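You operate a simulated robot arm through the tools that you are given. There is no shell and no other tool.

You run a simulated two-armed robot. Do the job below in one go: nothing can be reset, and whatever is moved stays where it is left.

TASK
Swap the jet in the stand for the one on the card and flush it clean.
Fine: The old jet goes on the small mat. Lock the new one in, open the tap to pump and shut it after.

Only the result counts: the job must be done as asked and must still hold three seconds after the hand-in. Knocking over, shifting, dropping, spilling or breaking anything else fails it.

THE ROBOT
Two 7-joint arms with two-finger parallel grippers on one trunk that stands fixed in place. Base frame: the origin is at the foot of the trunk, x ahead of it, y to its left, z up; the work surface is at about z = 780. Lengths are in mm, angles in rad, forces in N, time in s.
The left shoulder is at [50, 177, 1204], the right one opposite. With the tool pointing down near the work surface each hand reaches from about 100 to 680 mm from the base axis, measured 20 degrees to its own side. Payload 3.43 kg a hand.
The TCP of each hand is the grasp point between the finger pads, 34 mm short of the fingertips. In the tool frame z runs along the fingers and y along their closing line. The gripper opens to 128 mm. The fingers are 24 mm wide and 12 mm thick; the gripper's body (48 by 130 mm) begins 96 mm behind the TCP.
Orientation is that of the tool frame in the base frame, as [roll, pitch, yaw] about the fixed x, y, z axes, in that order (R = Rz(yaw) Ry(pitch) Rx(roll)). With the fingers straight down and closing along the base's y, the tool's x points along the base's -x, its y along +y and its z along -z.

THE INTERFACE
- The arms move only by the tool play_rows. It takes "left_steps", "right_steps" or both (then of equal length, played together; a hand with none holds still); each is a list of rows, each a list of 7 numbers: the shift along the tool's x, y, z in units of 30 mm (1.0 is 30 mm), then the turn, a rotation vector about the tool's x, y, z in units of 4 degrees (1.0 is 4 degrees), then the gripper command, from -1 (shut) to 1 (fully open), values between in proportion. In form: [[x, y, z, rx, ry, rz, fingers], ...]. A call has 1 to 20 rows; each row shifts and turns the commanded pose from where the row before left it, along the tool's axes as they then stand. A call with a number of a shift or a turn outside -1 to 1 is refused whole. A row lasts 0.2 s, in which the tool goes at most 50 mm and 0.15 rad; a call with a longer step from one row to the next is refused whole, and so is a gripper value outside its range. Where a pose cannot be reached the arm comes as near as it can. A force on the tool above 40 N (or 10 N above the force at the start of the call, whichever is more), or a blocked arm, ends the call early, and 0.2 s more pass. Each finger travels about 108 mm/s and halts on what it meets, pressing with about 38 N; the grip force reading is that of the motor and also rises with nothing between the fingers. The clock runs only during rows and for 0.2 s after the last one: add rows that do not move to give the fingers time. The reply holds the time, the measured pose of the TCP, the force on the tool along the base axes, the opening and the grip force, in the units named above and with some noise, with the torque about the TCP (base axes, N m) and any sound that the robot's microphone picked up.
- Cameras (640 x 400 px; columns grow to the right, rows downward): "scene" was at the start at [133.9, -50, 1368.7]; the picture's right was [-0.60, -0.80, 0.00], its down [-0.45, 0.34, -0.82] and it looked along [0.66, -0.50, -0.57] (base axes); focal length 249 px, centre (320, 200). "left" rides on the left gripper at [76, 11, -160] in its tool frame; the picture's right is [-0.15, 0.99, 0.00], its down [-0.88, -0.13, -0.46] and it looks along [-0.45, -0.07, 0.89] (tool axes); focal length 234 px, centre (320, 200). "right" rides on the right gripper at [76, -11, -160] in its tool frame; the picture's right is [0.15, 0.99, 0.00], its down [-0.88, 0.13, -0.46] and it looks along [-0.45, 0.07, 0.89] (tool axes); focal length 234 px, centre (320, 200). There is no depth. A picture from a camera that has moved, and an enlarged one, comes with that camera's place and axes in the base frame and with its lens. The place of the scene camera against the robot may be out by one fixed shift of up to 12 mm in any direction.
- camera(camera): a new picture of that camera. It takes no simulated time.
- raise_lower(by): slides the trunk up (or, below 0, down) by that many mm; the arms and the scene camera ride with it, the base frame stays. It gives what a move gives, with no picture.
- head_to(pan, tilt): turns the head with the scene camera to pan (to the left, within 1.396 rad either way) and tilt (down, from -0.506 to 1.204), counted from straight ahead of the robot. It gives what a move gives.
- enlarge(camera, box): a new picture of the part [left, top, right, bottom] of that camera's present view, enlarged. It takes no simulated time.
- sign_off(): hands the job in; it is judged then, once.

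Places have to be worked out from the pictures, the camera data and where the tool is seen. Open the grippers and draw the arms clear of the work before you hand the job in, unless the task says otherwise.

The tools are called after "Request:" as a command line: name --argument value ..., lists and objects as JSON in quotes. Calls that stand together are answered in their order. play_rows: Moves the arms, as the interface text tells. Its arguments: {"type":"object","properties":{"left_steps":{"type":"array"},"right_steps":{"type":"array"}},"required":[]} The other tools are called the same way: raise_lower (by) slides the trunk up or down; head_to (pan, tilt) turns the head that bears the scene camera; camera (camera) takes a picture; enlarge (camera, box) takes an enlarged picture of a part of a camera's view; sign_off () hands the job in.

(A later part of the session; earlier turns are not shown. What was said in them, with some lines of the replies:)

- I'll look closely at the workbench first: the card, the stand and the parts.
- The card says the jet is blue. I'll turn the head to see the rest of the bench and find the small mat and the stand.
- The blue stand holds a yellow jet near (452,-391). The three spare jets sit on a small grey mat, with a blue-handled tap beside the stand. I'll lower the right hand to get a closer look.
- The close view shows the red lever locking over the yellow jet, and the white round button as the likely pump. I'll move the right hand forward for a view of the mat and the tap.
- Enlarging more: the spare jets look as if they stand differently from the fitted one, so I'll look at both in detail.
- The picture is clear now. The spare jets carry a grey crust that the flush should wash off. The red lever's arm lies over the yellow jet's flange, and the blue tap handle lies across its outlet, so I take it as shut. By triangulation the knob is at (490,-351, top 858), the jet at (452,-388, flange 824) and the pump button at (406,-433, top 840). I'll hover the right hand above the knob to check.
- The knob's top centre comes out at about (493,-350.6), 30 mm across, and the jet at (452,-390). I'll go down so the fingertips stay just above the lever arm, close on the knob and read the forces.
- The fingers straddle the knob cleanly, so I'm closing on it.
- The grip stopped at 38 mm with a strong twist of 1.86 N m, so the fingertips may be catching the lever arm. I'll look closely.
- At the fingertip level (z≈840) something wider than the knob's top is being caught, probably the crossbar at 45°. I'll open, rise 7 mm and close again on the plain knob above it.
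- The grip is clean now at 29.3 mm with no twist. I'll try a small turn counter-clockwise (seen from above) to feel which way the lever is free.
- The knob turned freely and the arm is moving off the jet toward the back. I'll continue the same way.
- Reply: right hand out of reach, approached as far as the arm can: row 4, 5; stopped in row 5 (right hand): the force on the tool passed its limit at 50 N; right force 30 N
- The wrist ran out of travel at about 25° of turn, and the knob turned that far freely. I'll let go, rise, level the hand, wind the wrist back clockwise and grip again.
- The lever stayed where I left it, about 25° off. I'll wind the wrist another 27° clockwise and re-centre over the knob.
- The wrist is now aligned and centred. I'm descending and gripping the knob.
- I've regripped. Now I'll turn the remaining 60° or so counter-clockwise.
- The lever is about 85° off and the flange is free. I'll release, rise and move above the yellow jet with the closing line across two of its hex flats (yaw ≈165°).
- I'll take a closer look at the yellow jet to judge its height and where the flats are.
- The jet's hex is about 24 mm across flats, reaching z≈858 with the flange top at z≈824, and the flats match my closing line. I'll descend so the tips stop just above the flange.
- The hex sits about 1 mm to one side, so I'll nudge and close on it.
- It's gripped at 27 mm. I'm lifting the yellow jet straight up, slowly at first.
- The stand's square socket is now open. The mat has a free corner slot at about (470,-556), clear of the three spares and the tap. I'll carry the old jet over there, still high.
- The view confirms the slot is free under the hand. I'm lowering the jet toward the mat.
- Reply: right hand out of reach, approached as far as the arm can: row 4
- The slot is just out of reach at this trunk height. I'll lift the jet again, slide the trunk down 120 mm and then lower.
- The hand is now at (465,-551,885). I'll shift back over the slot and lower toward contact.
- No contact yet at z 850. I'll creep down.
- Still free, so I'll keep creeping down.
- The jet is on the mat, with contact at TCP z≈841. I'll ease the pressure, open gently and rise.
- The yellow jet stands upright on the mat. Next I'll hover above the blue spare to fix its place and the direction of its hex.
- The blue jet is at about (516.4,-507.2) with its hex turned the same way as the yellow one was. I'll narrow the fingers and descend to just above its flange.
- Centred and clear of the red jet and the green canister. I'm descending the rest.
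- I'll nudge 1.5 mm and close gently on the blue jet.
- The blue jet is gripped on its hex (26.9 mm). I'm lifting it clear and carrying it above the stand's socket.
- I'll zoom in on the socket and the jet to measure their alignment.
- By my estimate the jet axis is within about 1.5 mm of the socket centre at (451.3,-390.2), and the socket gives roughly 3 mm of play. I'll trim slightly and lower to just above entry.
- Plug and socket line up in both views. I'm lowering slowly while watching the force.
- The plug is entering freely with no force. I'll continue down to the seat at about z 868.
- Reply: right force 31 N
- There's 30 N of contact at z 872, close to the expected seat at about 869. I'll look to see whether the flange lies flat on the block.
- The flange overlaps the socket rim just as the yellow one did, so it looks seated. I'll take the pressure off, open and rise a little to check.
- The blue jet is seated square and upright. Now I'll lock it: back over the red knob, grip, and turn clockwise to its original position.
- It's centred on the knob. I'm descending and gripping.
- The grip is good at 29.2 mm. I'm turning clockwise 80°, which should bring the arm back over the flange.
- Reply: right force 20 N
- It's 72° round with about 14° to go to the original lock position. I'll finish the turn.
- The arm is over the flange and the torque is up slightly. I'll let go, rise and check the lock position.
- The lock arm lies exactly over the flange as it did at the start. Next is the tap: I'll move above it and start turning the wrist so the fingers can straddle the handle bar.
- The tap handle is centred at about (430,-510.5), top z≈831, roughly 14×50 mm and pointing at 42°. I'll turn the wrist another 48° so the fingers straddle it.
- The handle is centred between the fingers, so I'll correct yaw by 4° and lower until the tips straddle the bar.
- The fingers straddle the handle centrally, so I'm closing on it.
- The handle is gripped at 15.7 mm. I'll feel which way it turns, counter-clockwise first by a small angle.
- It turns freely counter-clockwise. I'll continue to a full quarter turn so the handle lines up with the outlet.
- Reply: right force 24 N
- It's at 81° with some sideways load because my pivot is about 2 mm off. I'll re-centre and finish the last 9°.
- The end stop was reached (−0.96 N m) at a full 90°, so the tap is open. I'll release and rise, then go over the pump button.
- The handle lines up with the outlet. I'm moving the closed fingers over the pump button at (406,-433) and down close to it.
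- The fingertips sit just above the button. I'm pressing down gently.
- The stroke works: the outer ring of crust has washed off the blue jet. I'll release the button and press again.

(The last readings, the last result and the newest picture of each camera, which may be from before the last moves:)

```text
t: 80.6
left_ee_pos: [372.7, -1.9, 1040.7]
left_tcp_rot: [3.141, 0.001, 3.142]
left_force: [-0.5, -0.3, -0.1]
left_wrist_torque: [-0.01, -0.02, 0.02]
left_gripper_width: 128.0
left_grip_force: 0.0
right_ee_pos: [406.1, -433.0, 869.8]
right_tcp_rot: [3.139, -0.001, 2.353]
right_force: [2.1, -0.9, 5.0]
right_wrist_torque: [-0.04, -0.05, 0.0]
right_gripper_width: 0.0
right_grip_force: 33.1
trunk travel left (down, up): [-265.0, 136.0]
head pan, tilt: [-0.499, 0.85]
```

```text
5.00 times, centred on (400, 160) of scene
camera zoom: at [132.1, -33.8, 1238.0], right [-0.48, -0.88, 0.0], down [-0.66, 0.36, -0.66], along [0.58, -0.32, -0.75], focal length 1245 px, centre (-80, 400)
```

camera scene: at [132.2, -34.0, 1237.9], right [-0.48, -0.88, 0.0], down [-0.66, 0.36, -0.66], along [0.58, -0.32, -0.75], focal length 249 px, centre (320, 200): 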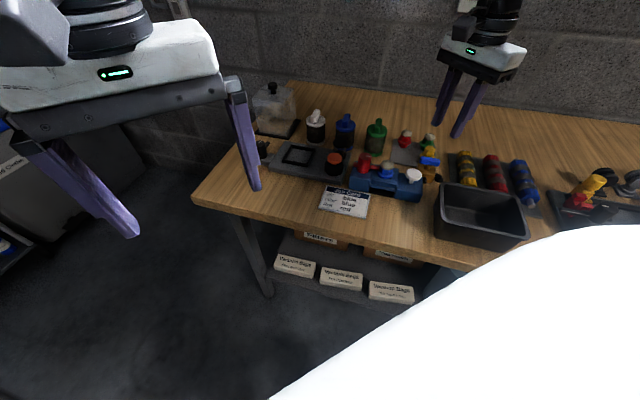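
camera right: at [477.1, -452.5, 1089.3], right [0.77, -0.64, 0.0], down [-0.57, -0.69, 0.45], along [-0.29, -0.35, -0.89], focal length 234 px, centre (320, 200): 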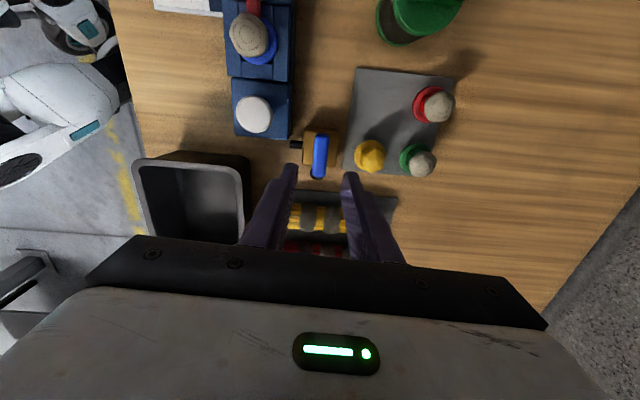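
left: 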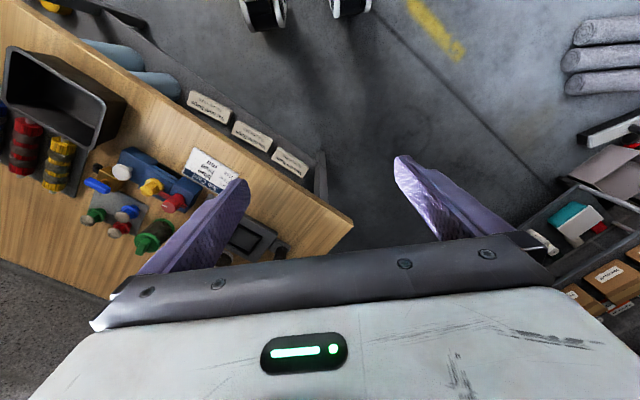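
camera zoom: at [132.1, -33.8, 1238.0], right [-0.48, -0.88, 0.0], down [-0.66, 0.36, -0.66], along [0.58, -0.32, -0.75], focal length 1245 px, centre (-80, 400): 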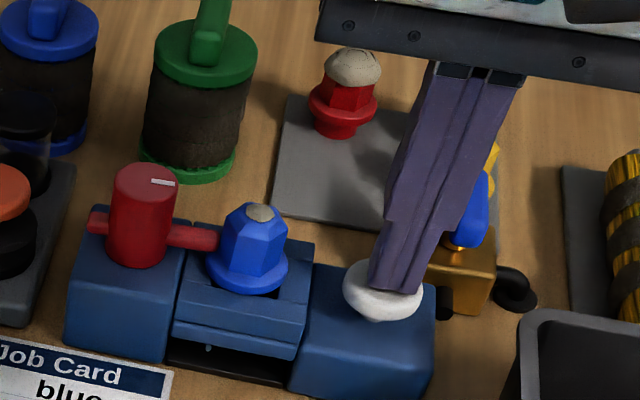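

The second ring is gone and only the small centre spot remains. One more stroke.

Request:
play_rows --right_steps '[[0, 0, -0.2, 0, 0, 0, -1], [0, 0, -0.27, 0, 0, 0, -1], [0, 0, 0, 0, 0, 0, -1], [0, 0, 0, 0, 0, 0, -1], [0, 0, 0.2, 0, 0, 0, -1], [0, 0, 0.13, 0, 0, 0, -1], [0, 0, 0.14, 0, 0, 0, -1], [0, 0, 0, 0, 0, 0, -1]]'

Request:
enlarge --camera "scene" --box '[350, 120, 450, 200]'

Request:
enlarge --camera "scene" --box '[370, 150, 415, 190]'

```text
t: 82.4
left_ee_pos: [372.3, -2.3, 1040.8]
left_tcp_rot: [-3.14, -0.001, -3.141]
left_force: [-0.2, -0.8, 0.8]
left_wrist_torque: [-0.04, 0.02, 0.03]
left_gripper_width: 128.0
left_grip_force: 0.2
right_ee_pos: [406.6, -434.3, 870.3]
right_tcp_rot: [3.138, 0.0, 2.353]
right_force: [-1.1, -0.1, 5.5]
right_wrist_torque: [0.05, 0.02, 0.02]
right_gripper_width: 0.0
right_grip_force: 32.9
trunk travel left (down, up): [-265.0, 136.0]
head pan, tilt: [-0.499, 0.85]
```

```text
5.00 times, centred on (400, 160) of scene
camera zoom: at [131.9, -33.6, 1238.0], right [-0.48, -0.88, 0.0], down [-0.66, 0.36, -0.66], along [0.58, -0.32, -0.75], focal length 1245 px, centre (-80, 400)
```

zoom: 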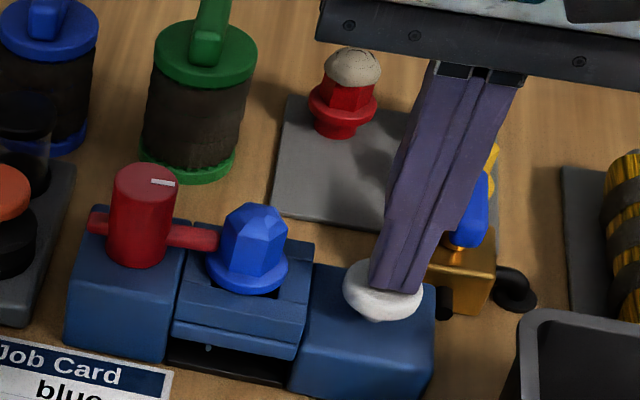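

```text
10.00 times, centred on (392, 170) of scene
camera zoom: at [131.9, -33.6, 1238.0], right [-0.48, -0.88, 0.0], down [-0.66, 0.36, -0.66], along [0.58, -0.32, -0.75], focal length 2490 px, centre (-405, 500)
```

zoom: 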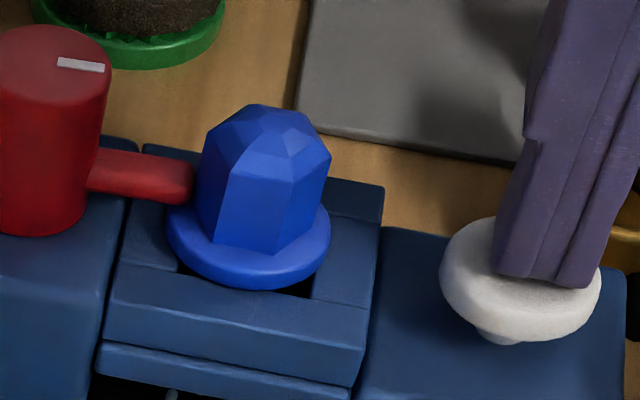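

The blue jet is clean. I'll rise off the button and go back over the tap to shut it.

Request:
play_rows --right_steps '[[0, 0, -0.3, 0, 0, 0, -1], [0, 0, -0.9, 0, 0, 0, -1], [0, 0, -0.9, 0, 0, 0, -1], [-0.813, -0.41, 0, 0, 0, 0, -0.8], [-0.813, -0.41, 0, 0, 0, 0, -0.6], [-0.813, -0.41, 0, 0, 0, 0, -0.45], [0, 0, 0, 0, 0, 0, -0.45]]'

Request:
enlarge --camera "right" --box '[260, 110, 380, 210]'

Request:
enlarge --camera "scene" --box '[350, 120, 450, 200]'

```text
t: 84.0
left_ee_pos: [372.9, -1.7, 1040.3]
left_tcp_rot: [3.14, -0.001, 3.142]
left_force: [-0.1, -0.6, 0.4]
left_wrist_torque: [0.01, -0.02, -0.05]
left_gripper_width: 127.7
left_grip_force: 0.2
right_ee_pos: [431.3, -512.1, 933.1]
right_tcp_rot: [3.138, 0.0, 2.353]
right_force: [0.1, -0.5, -0.3]
right_wrist_torque: [-0.01, -0.02, 0.0]
right_gripper_width: 35.3
right_grip_force: 0.1
trunk travel left (down, up): [-265.0, 136.0]
head pan, tilt: [-0.499, 0.85]
```

```text
4.00 times, centred on (320, 160) of right
camera zoom: at [368.5, -467.4, 1092.6], right [0.6, 0.8, 0.0], down [0.71, -0.53, 0.45], along [0.37, -0.27, -0.89], focal length 937 px, centre (320, 360)
```

zoom: 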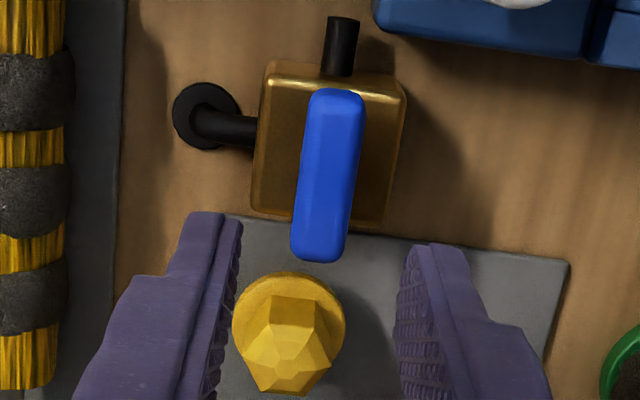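

```text
5.00 times, centred on (400, 160) of scene
camera zoom: at [132.2, -34.0, 1237.9], right [-0.48, -0.88, 0.0], down [-0.66, 0.36, -0.66], along [0.58, -0.32, -0.75], focal length 1245 px, centre (-80, 400)
```

zoom: 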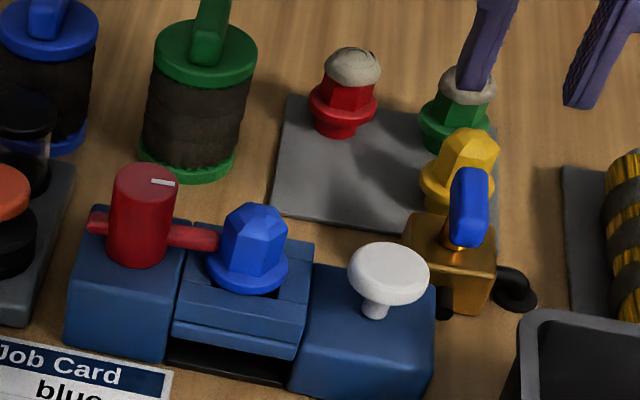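

The handle is well aligned, about 2.5 mm off along the closing line. I'll correct that, descend and grip.

Request:
play_rows --right_steps '[[0.02, 0.083, 0.8, 0, 0, 0, -0.45], [0, 0, 0.8, 0, 0, 0, -0.45], [0, 0, 0.7, 0, 0, 0, -0.45], [0, 0, 0.37, 0, 0, 0, -0.45], [0, 0, 0, 0, 0, 0, -0.6], [0, 0, 0, 0, 0, 0, -0.75], [0, 0, 0, 0, 0, 0, -0.85], [0, 0, 0, 0, 0, 0, -0.95], [0, 0, 0, 0, 0, 0, -0.95]]'

Request:
enlarge --camera "right" --box '[260, 110, 380, 210]'

```text
t: 86.0
left_ee_pos: [373.0, -1.6, 1040.1]
left_tcp_rot: [-3.141, -0.001, 3.141]
left_force: [-0.2, 0.1, 1.2]
left_wrist_torque: [-0.01, -0.03, -0.02]
left_gripper_width: 128.0
left_grip_force: 0.0
right_ee_pos: [432.9, -511.0, 850.8]
right_tcp_rot: [3.14, -0.002, 2.353]
right_force: [-5.3, -6.4, -0.9]
right_wrist_torque: [-0.46, 0.13, 0.01]
right_gripper_width: 15.7
right_grip_force: 45.1
trunk travel left (down, up): [-265.0, 136.0]
head pan, tilt: [-0.499, 0.85]
```

```text
4.00 times, centred on (320, 160) of right
camera zoom: at [369.9, -465.6, 1012.2], right [0.6, 0.8, 0.0], down [0.71, -0.53, 0.45], along [0.36, -0.27, -0.89], focal length 937 px, centre (320, 360)
```

zoom: 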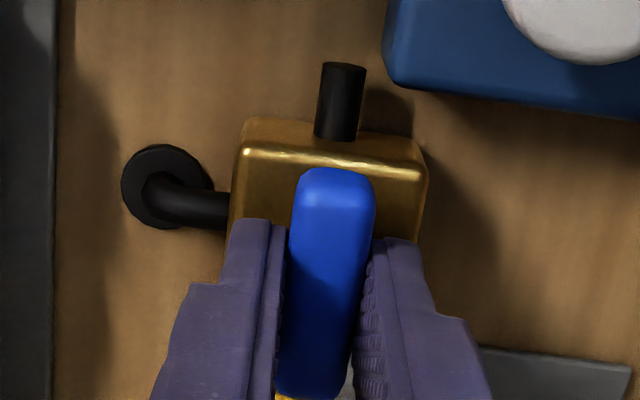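

Gripped. I'm turning clockwise to shut, pausing halfway to check the side load.

Request:
play_rows --right_steps '[[0, -0.03, 0, 0, 0, 1, -0.95], [0, 0, 0, 0, 0, 1, -0.95], [0, 0, 0, 0, 0, 1, -0.95], [0, 0, 0, 0, 0, 1, -0.95], [0, 0, 0, 0, 0, 1, -0.95], [0, 0, 0, 0, 0, 1, -0.95], [0, 0, 0, 0, 0, 1, -0.95], [0, 0, 0, 0, 0, 1, -0.95], [0, 0, 0, 0, 0, 1, -0.95], [0, 0, 0, 0, 0, 1, -0.95], [0, 0, 0, 0, 0, 0, -0.95]]'

```text
t: 88.4
left_ee_pos: [371.3, -2.4, 1040.9]
left_tcp_rot: [-3.141, 0.001, 3.141]
left_force: [-0.4, 0.2, 0.2]
left_wrist_torque: [-0.03, 0.01, -0.04]
left_gripper_width: 128.1
left_grip_force: 0.0
right_ee_pos: [431.2, -510.4, 852.7]
right_tcp_rot: [-3.141, -0.002, 1.653]
right_force: [-10.2, -13.5, 3.7]
right_wrist_torque: [-0.23, 0.39, 0.0]
right_gripper_width: 15.6
right_grip_force: 45.0
trunk travel left (down, up): [-265.0, 136.0]
head pan, tilt: [-0.499, 0.85]
```

The side load is moderate, so I'll trim about 1.5 mm toward the pivot and finish the turn.

Request:
play_rows --right_steps '[[-0.04, -0.037, 0, 0, 0, 0, -0.95], [0, 0, 0, 0, 0, 1, -0.95], [0, 0, 0, 0, 0, 1, -0.95], [0, 0, 0, 0, 0, 1, -0.95], [0, 0, 0, 0, 0, 1, -0.95], [0, 0, 0, 0, 0, 1, -0.95], [0, 0, 0, 0, 0, 1, -0.95], [0, 0, 0, 0, 0, 1, -0.95], [0, 0, 0, 0, 0, 1, -0.95], [0, 0, 0, 0, 0, 1, -0.95], [0, 0, 0, 0, 0, 1, -0.95], [0, 0, 0, 0, 0, 1, -0.95], [0, 0, 0, 0, 0, 0, -0.95]]'

Request:
enlarge --camera "right" --box '[260, 90, 380, 210]'

```text
t: 91.2
left_ee_pos: [372.3, -1.5, 1040.1]
left_tcp_rot: [3.14, 0.001, -3.141]
left_force: [-1.1, 0.5, 1.0]
left_wrist_torque: [0.02, 0.0, 0.01]
left_gripper_width: 128.2
left_grip_force: 0.1
right_ee_pos: [430.1, -509.4, 853.3]
right_tcp_rot: [-3.138, -0.003, 0.883]
right_force: [-12.4, 6.9, 0.0]
right_wrist_torque: [0.94, -0.74, 0.02]
right_gripper_width: 15.6
right_grip_force: 44.9
trunk travel left (down, up): [-265.0, 136.0]
head pan, tilt: [-0.499, 0.85]
```

```text
3.33 times, centred on (320, 150) of right
camera zoom: at [468.0, -446.3, 1012.4], right [0.86, -0.51, 0.0], down [-0.46, -0.77, 0.45], along [-0.23, -0.39, -0.89], focal length 781 px, centre (320, 367)
```

zoom: 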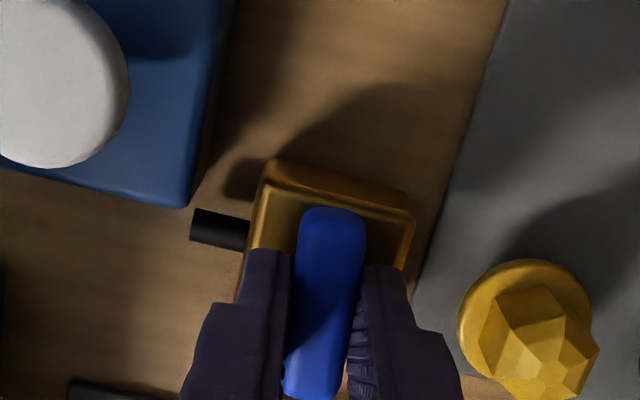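

About 5° short of the shut position, so I'll trim and turn to the stop.

Request:
play_rows --right_steps '[[0, -0.045, 0, 0, 0, 0, -0.95], [0, 0, 0, 0, 0, 0.8, -0.95], [0, 0, 0, 0, 0, 0.6, -0.95], [0, 0, 0, 0, 0, 0, -0.95]]'

Request:
enlarge --camera "right" --box '[260, 90, 380, 210]'

```text
t: 92.2
left_ee_pos: [371.4, -2.3, 1041.0]
left_tcp_rot: [-3.141, 0.0, -3.141]
left_force: [-0.3, -0.4, 1.0]
left_wrist_torque: [0.02, -0.01, 0.01]
left_gripper_width: 128.1
left_grip_force: 0.1
right_ee_pos: [429.6, -511.1, 851.5]
right_tcp_rot: [-3.139, -0.004, 0.788]
right_force: [-9.1, 6.1, -6.4]
right_wrist_torque: [0.66, -0.74, 0.03]
right_gripper_width: 16.0
right_grip_force: 44.4
trunk travel left (down, up): [-265.0, 136.0]
head pan, tilt: [-0.499, 0.85]
```

```text
3.33 times, centred on (320, 150) of right
camera zoom: at [473.9, -450.1, 1012.4], right [0.8, -0.59, 0.0], down [-0.53, -0.72, 0.45], along [-0.27, -0.36, -0.89], focal length 781 px, centre (320, 367)
```

zoom: 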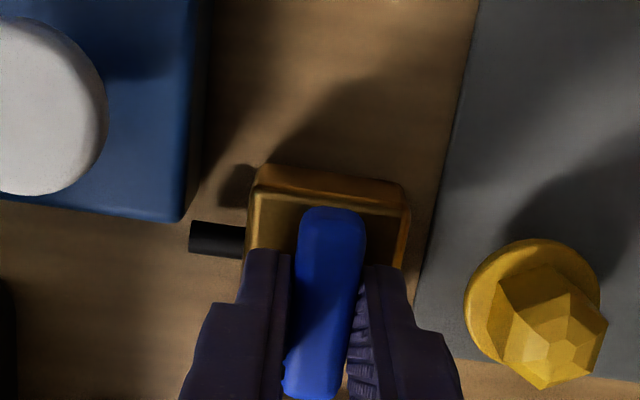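

I'm back at the original angle. A small extra turn will check for the closed stop.

Request:
play_rows --right_steps '[[0, -0.03, 0, 0, 0, 0.5, -0.95], [0, 0, 0, 0, 0, 0.4, -0.95], [0, 0, 0, 0, 0, 0, -0.95]]'

```text
t: 93.0
left_ee_pos: [373.0, -2.1, 1039.4]
left_tcp_rot: [3.141, 0.001, 3.141]
left_force: [-0.2, -0.3, -0.4]
left_wrist_torque: [0.03, 0.01, -0.01]
left_gripper_width: 127.8
left_grip_force: 0.2
right_ee_pos: [429.9, -510.2, 853.4]
right_tcp_rot: [-3.139, -0.003, 0.728]
right_force: [-2.0, 3.5, -7.0]
right_wrist_torque: [-0.49, 0.01, 1.3]
right_gripper_width: 16.7
right_grip_force: 44.9
trunk travel left (down, up): [-265.0, 136.0]
head pan, tilt: [-0.499, 0.85]
```

The closed stop is felt (+1.3 N m), so the tap is shut. I'll release and rise to check.

Request:
play_rows --right_steps '[[0, 0, 0, 0, 0, -0.5, -0.95], [0, 0, 0, 0, 0, 0, -0.7], [0, 0, 0, 0, 0, 0, -0.45], [0, 0, 0, 0, 0, 0, -0.45], [0, 0, -0.6, 0, 0, 0, -0.45], [0, 0, -0.9, 0, 0, 0, -0.45], [0, 0, -0.9, 0, 0, 0, -0.3], [0, 0, -0.9, 0, 0, 0, -0.2], [0, 0, -0.9, 0, 0, 0, 0], [0, 0, 0, 0, 0, 0, 0]]'

Request:
enlarge --camera "scene" --box '[350, 120, 450, 200]'

Request:
enlarge --camera "right" --box '[200, 40, 440, 220]'

```text
t: 95.2
left_ee_pos: [371.7, -0.8, 1039.8]
left_tcp_rot: [-3.141, 0.0, 3.141]
left_force: [0.1, -0.3, -1.0]
left_wrist_torque: [0.03, 0.0, -0.02]
left_gripper_width: 127.8
left_grip_force: 0.0
right_ee_pos: [430.4, -510.4, 979.0]
right_tcp_rot: [3.141, -0.003, 0.762]
right_force: [-0.6, 0.1, 0.5]
right_wrist_torque: [-0.03, -0.02, -0.03]
right_gripper_width: 64.0
right_grip_force: 0.1
trunk travel left (down, up): [-265.0, 136.0]
head pan, tilt: [-0.499, 0.85]
```

```text
5.00 times, centred on (400, 160) of scene
camera zoom: at [132.3, -34.1, 1237.9], right [-0.48, -0.88, 0.0], down [-0.66, 0.36, -0.66], along [0.58, -0.32, -0.75], focal length 1245 px, centre (-80, 400)
```

zoom: 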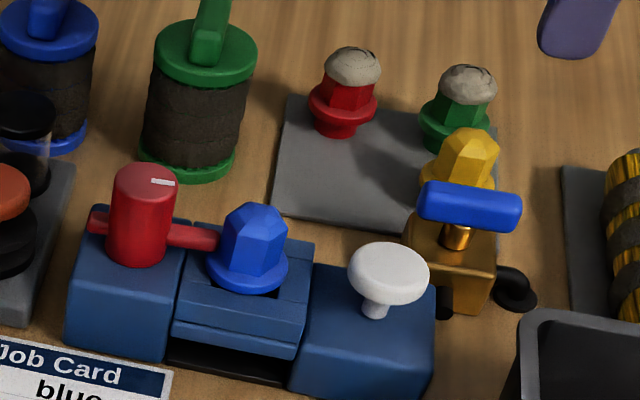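

```text
2.22 times, centred on (320, 130) of right
camera zoom: at [475.4, -451.2, 1139.0], right [0.79, -0.62, 0.0], down [-0.55, -0.7, 0.45], along [-0.28, -0.36, -0.89], focal length 520 px, centre (320, 356)
```

zoom: 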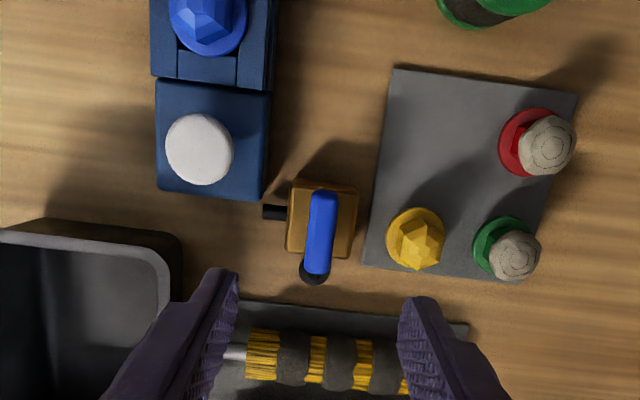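

Everything is in place: the blue jet is clean and locked, the yellow one is on the mat, and the tap is shut. I'll raise and withdraw the right arm with the gripper open.

Request:
play_rows --right_steps '[[0, 0, -0.9, 0, 0, 0, 0.3], [0, 0, -0.9, 0, 0, 0, 0.6], [0, 0, -0.9, 0, 0, 0, 1], [0, 0, -0.9, 0, 0, 0, 1], [0, 0, -0.9, 0, 0, 0, 1], [-0.8, -0.77, 0, 0, 0, 0, 1], [-0.8, -0.77, 0, 0, 0, 0, 1], [-0.8, -0.77, 0, 0, 0, 0, 1], [0, 0, 0, 0, 0, 0, 1]]'

Request:
camera --camera "scene"

Request:
enlarge --camera "scene" --box '[350, 120, 450, 200]'

```text
t: 97.2
left_ee_pos: [372.5, -1.9, 1040.0]
left_tcp_rot: [3.141, 0.0, 3.14]
left_force: [0.2, 0.2, -0.3]
left_wrist_torque: [0.01, 0.0, 0.02]
left_gripper_width: 128.2
left_grip_force: 0.0
right_ee_pos: [329.9, -511.7, 1111.6]
right_tcp_rot: [-3.139, -0.003, 0.762]
right_force: [-0.4, -1.0, 1.4]
right_wrist_torque: [-0.03, 0.02, 0.0]
right_gripper_width: 127.8
right_grip_force: 0.1
trunk travel left (down, up): [-265.0, 136.0]
head pan, tilt: [-0.499, 0.85]
```

```text
taken
camera scene: at [132.2, -34.1, 1237.9], right [-0.48, -0.88, 0.0], down [-0.66, 0.36, -0.66], along [0.58, -0.32, -0.75], focal length 249 px, centre (320, 200)
```

scene: 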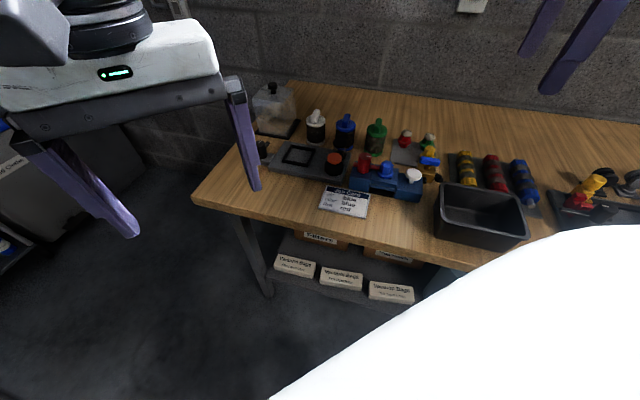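

```text
5.00 times, centred on (400, 160) of scene
camera zoom: at [132.2, -34.1, 1237.9], right [-0.48, -0.88, 0.0], down [-0.66, 0.36, -0.66], along [0.58, -0.32, -0.75], focal length 1245 px, centre (-80, 400)
```

zoom: 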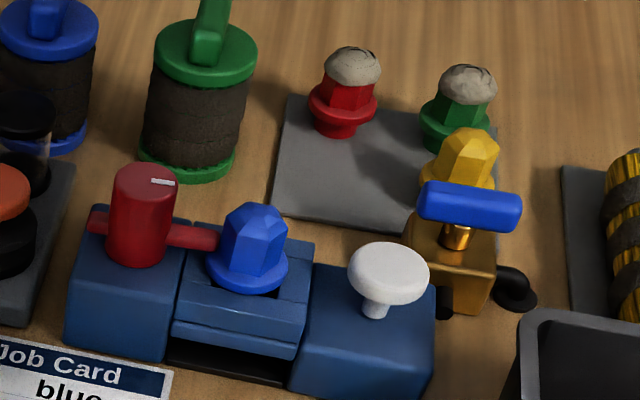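

Both grippers are open and clear of the work, and the last picture shows the finished state. I'm handing in.

Request:
sign_off

```text
The job is handed in.
```

The jet swap and flush are done, and the job is handed in.

- **Old jet:** the yellow jet is standing upright on the small grey mat with the spares.
- **New jet:** the blue jet named on the card is seated in the stand, with the red lever turned back over its flange to lock it.
- **Flush:** I opened the tap a quarter turn to its stop and pumped three strokes. All the grey crust washed off the blue jet.
- **Tap:** it is shut again, turned back to its closed stop.

In the last pictures nothing else on the bench looked moved or knocked over. Both grippers are open and clear of the work. I lowered the trunk 110 mm to reach the mat and left it there.
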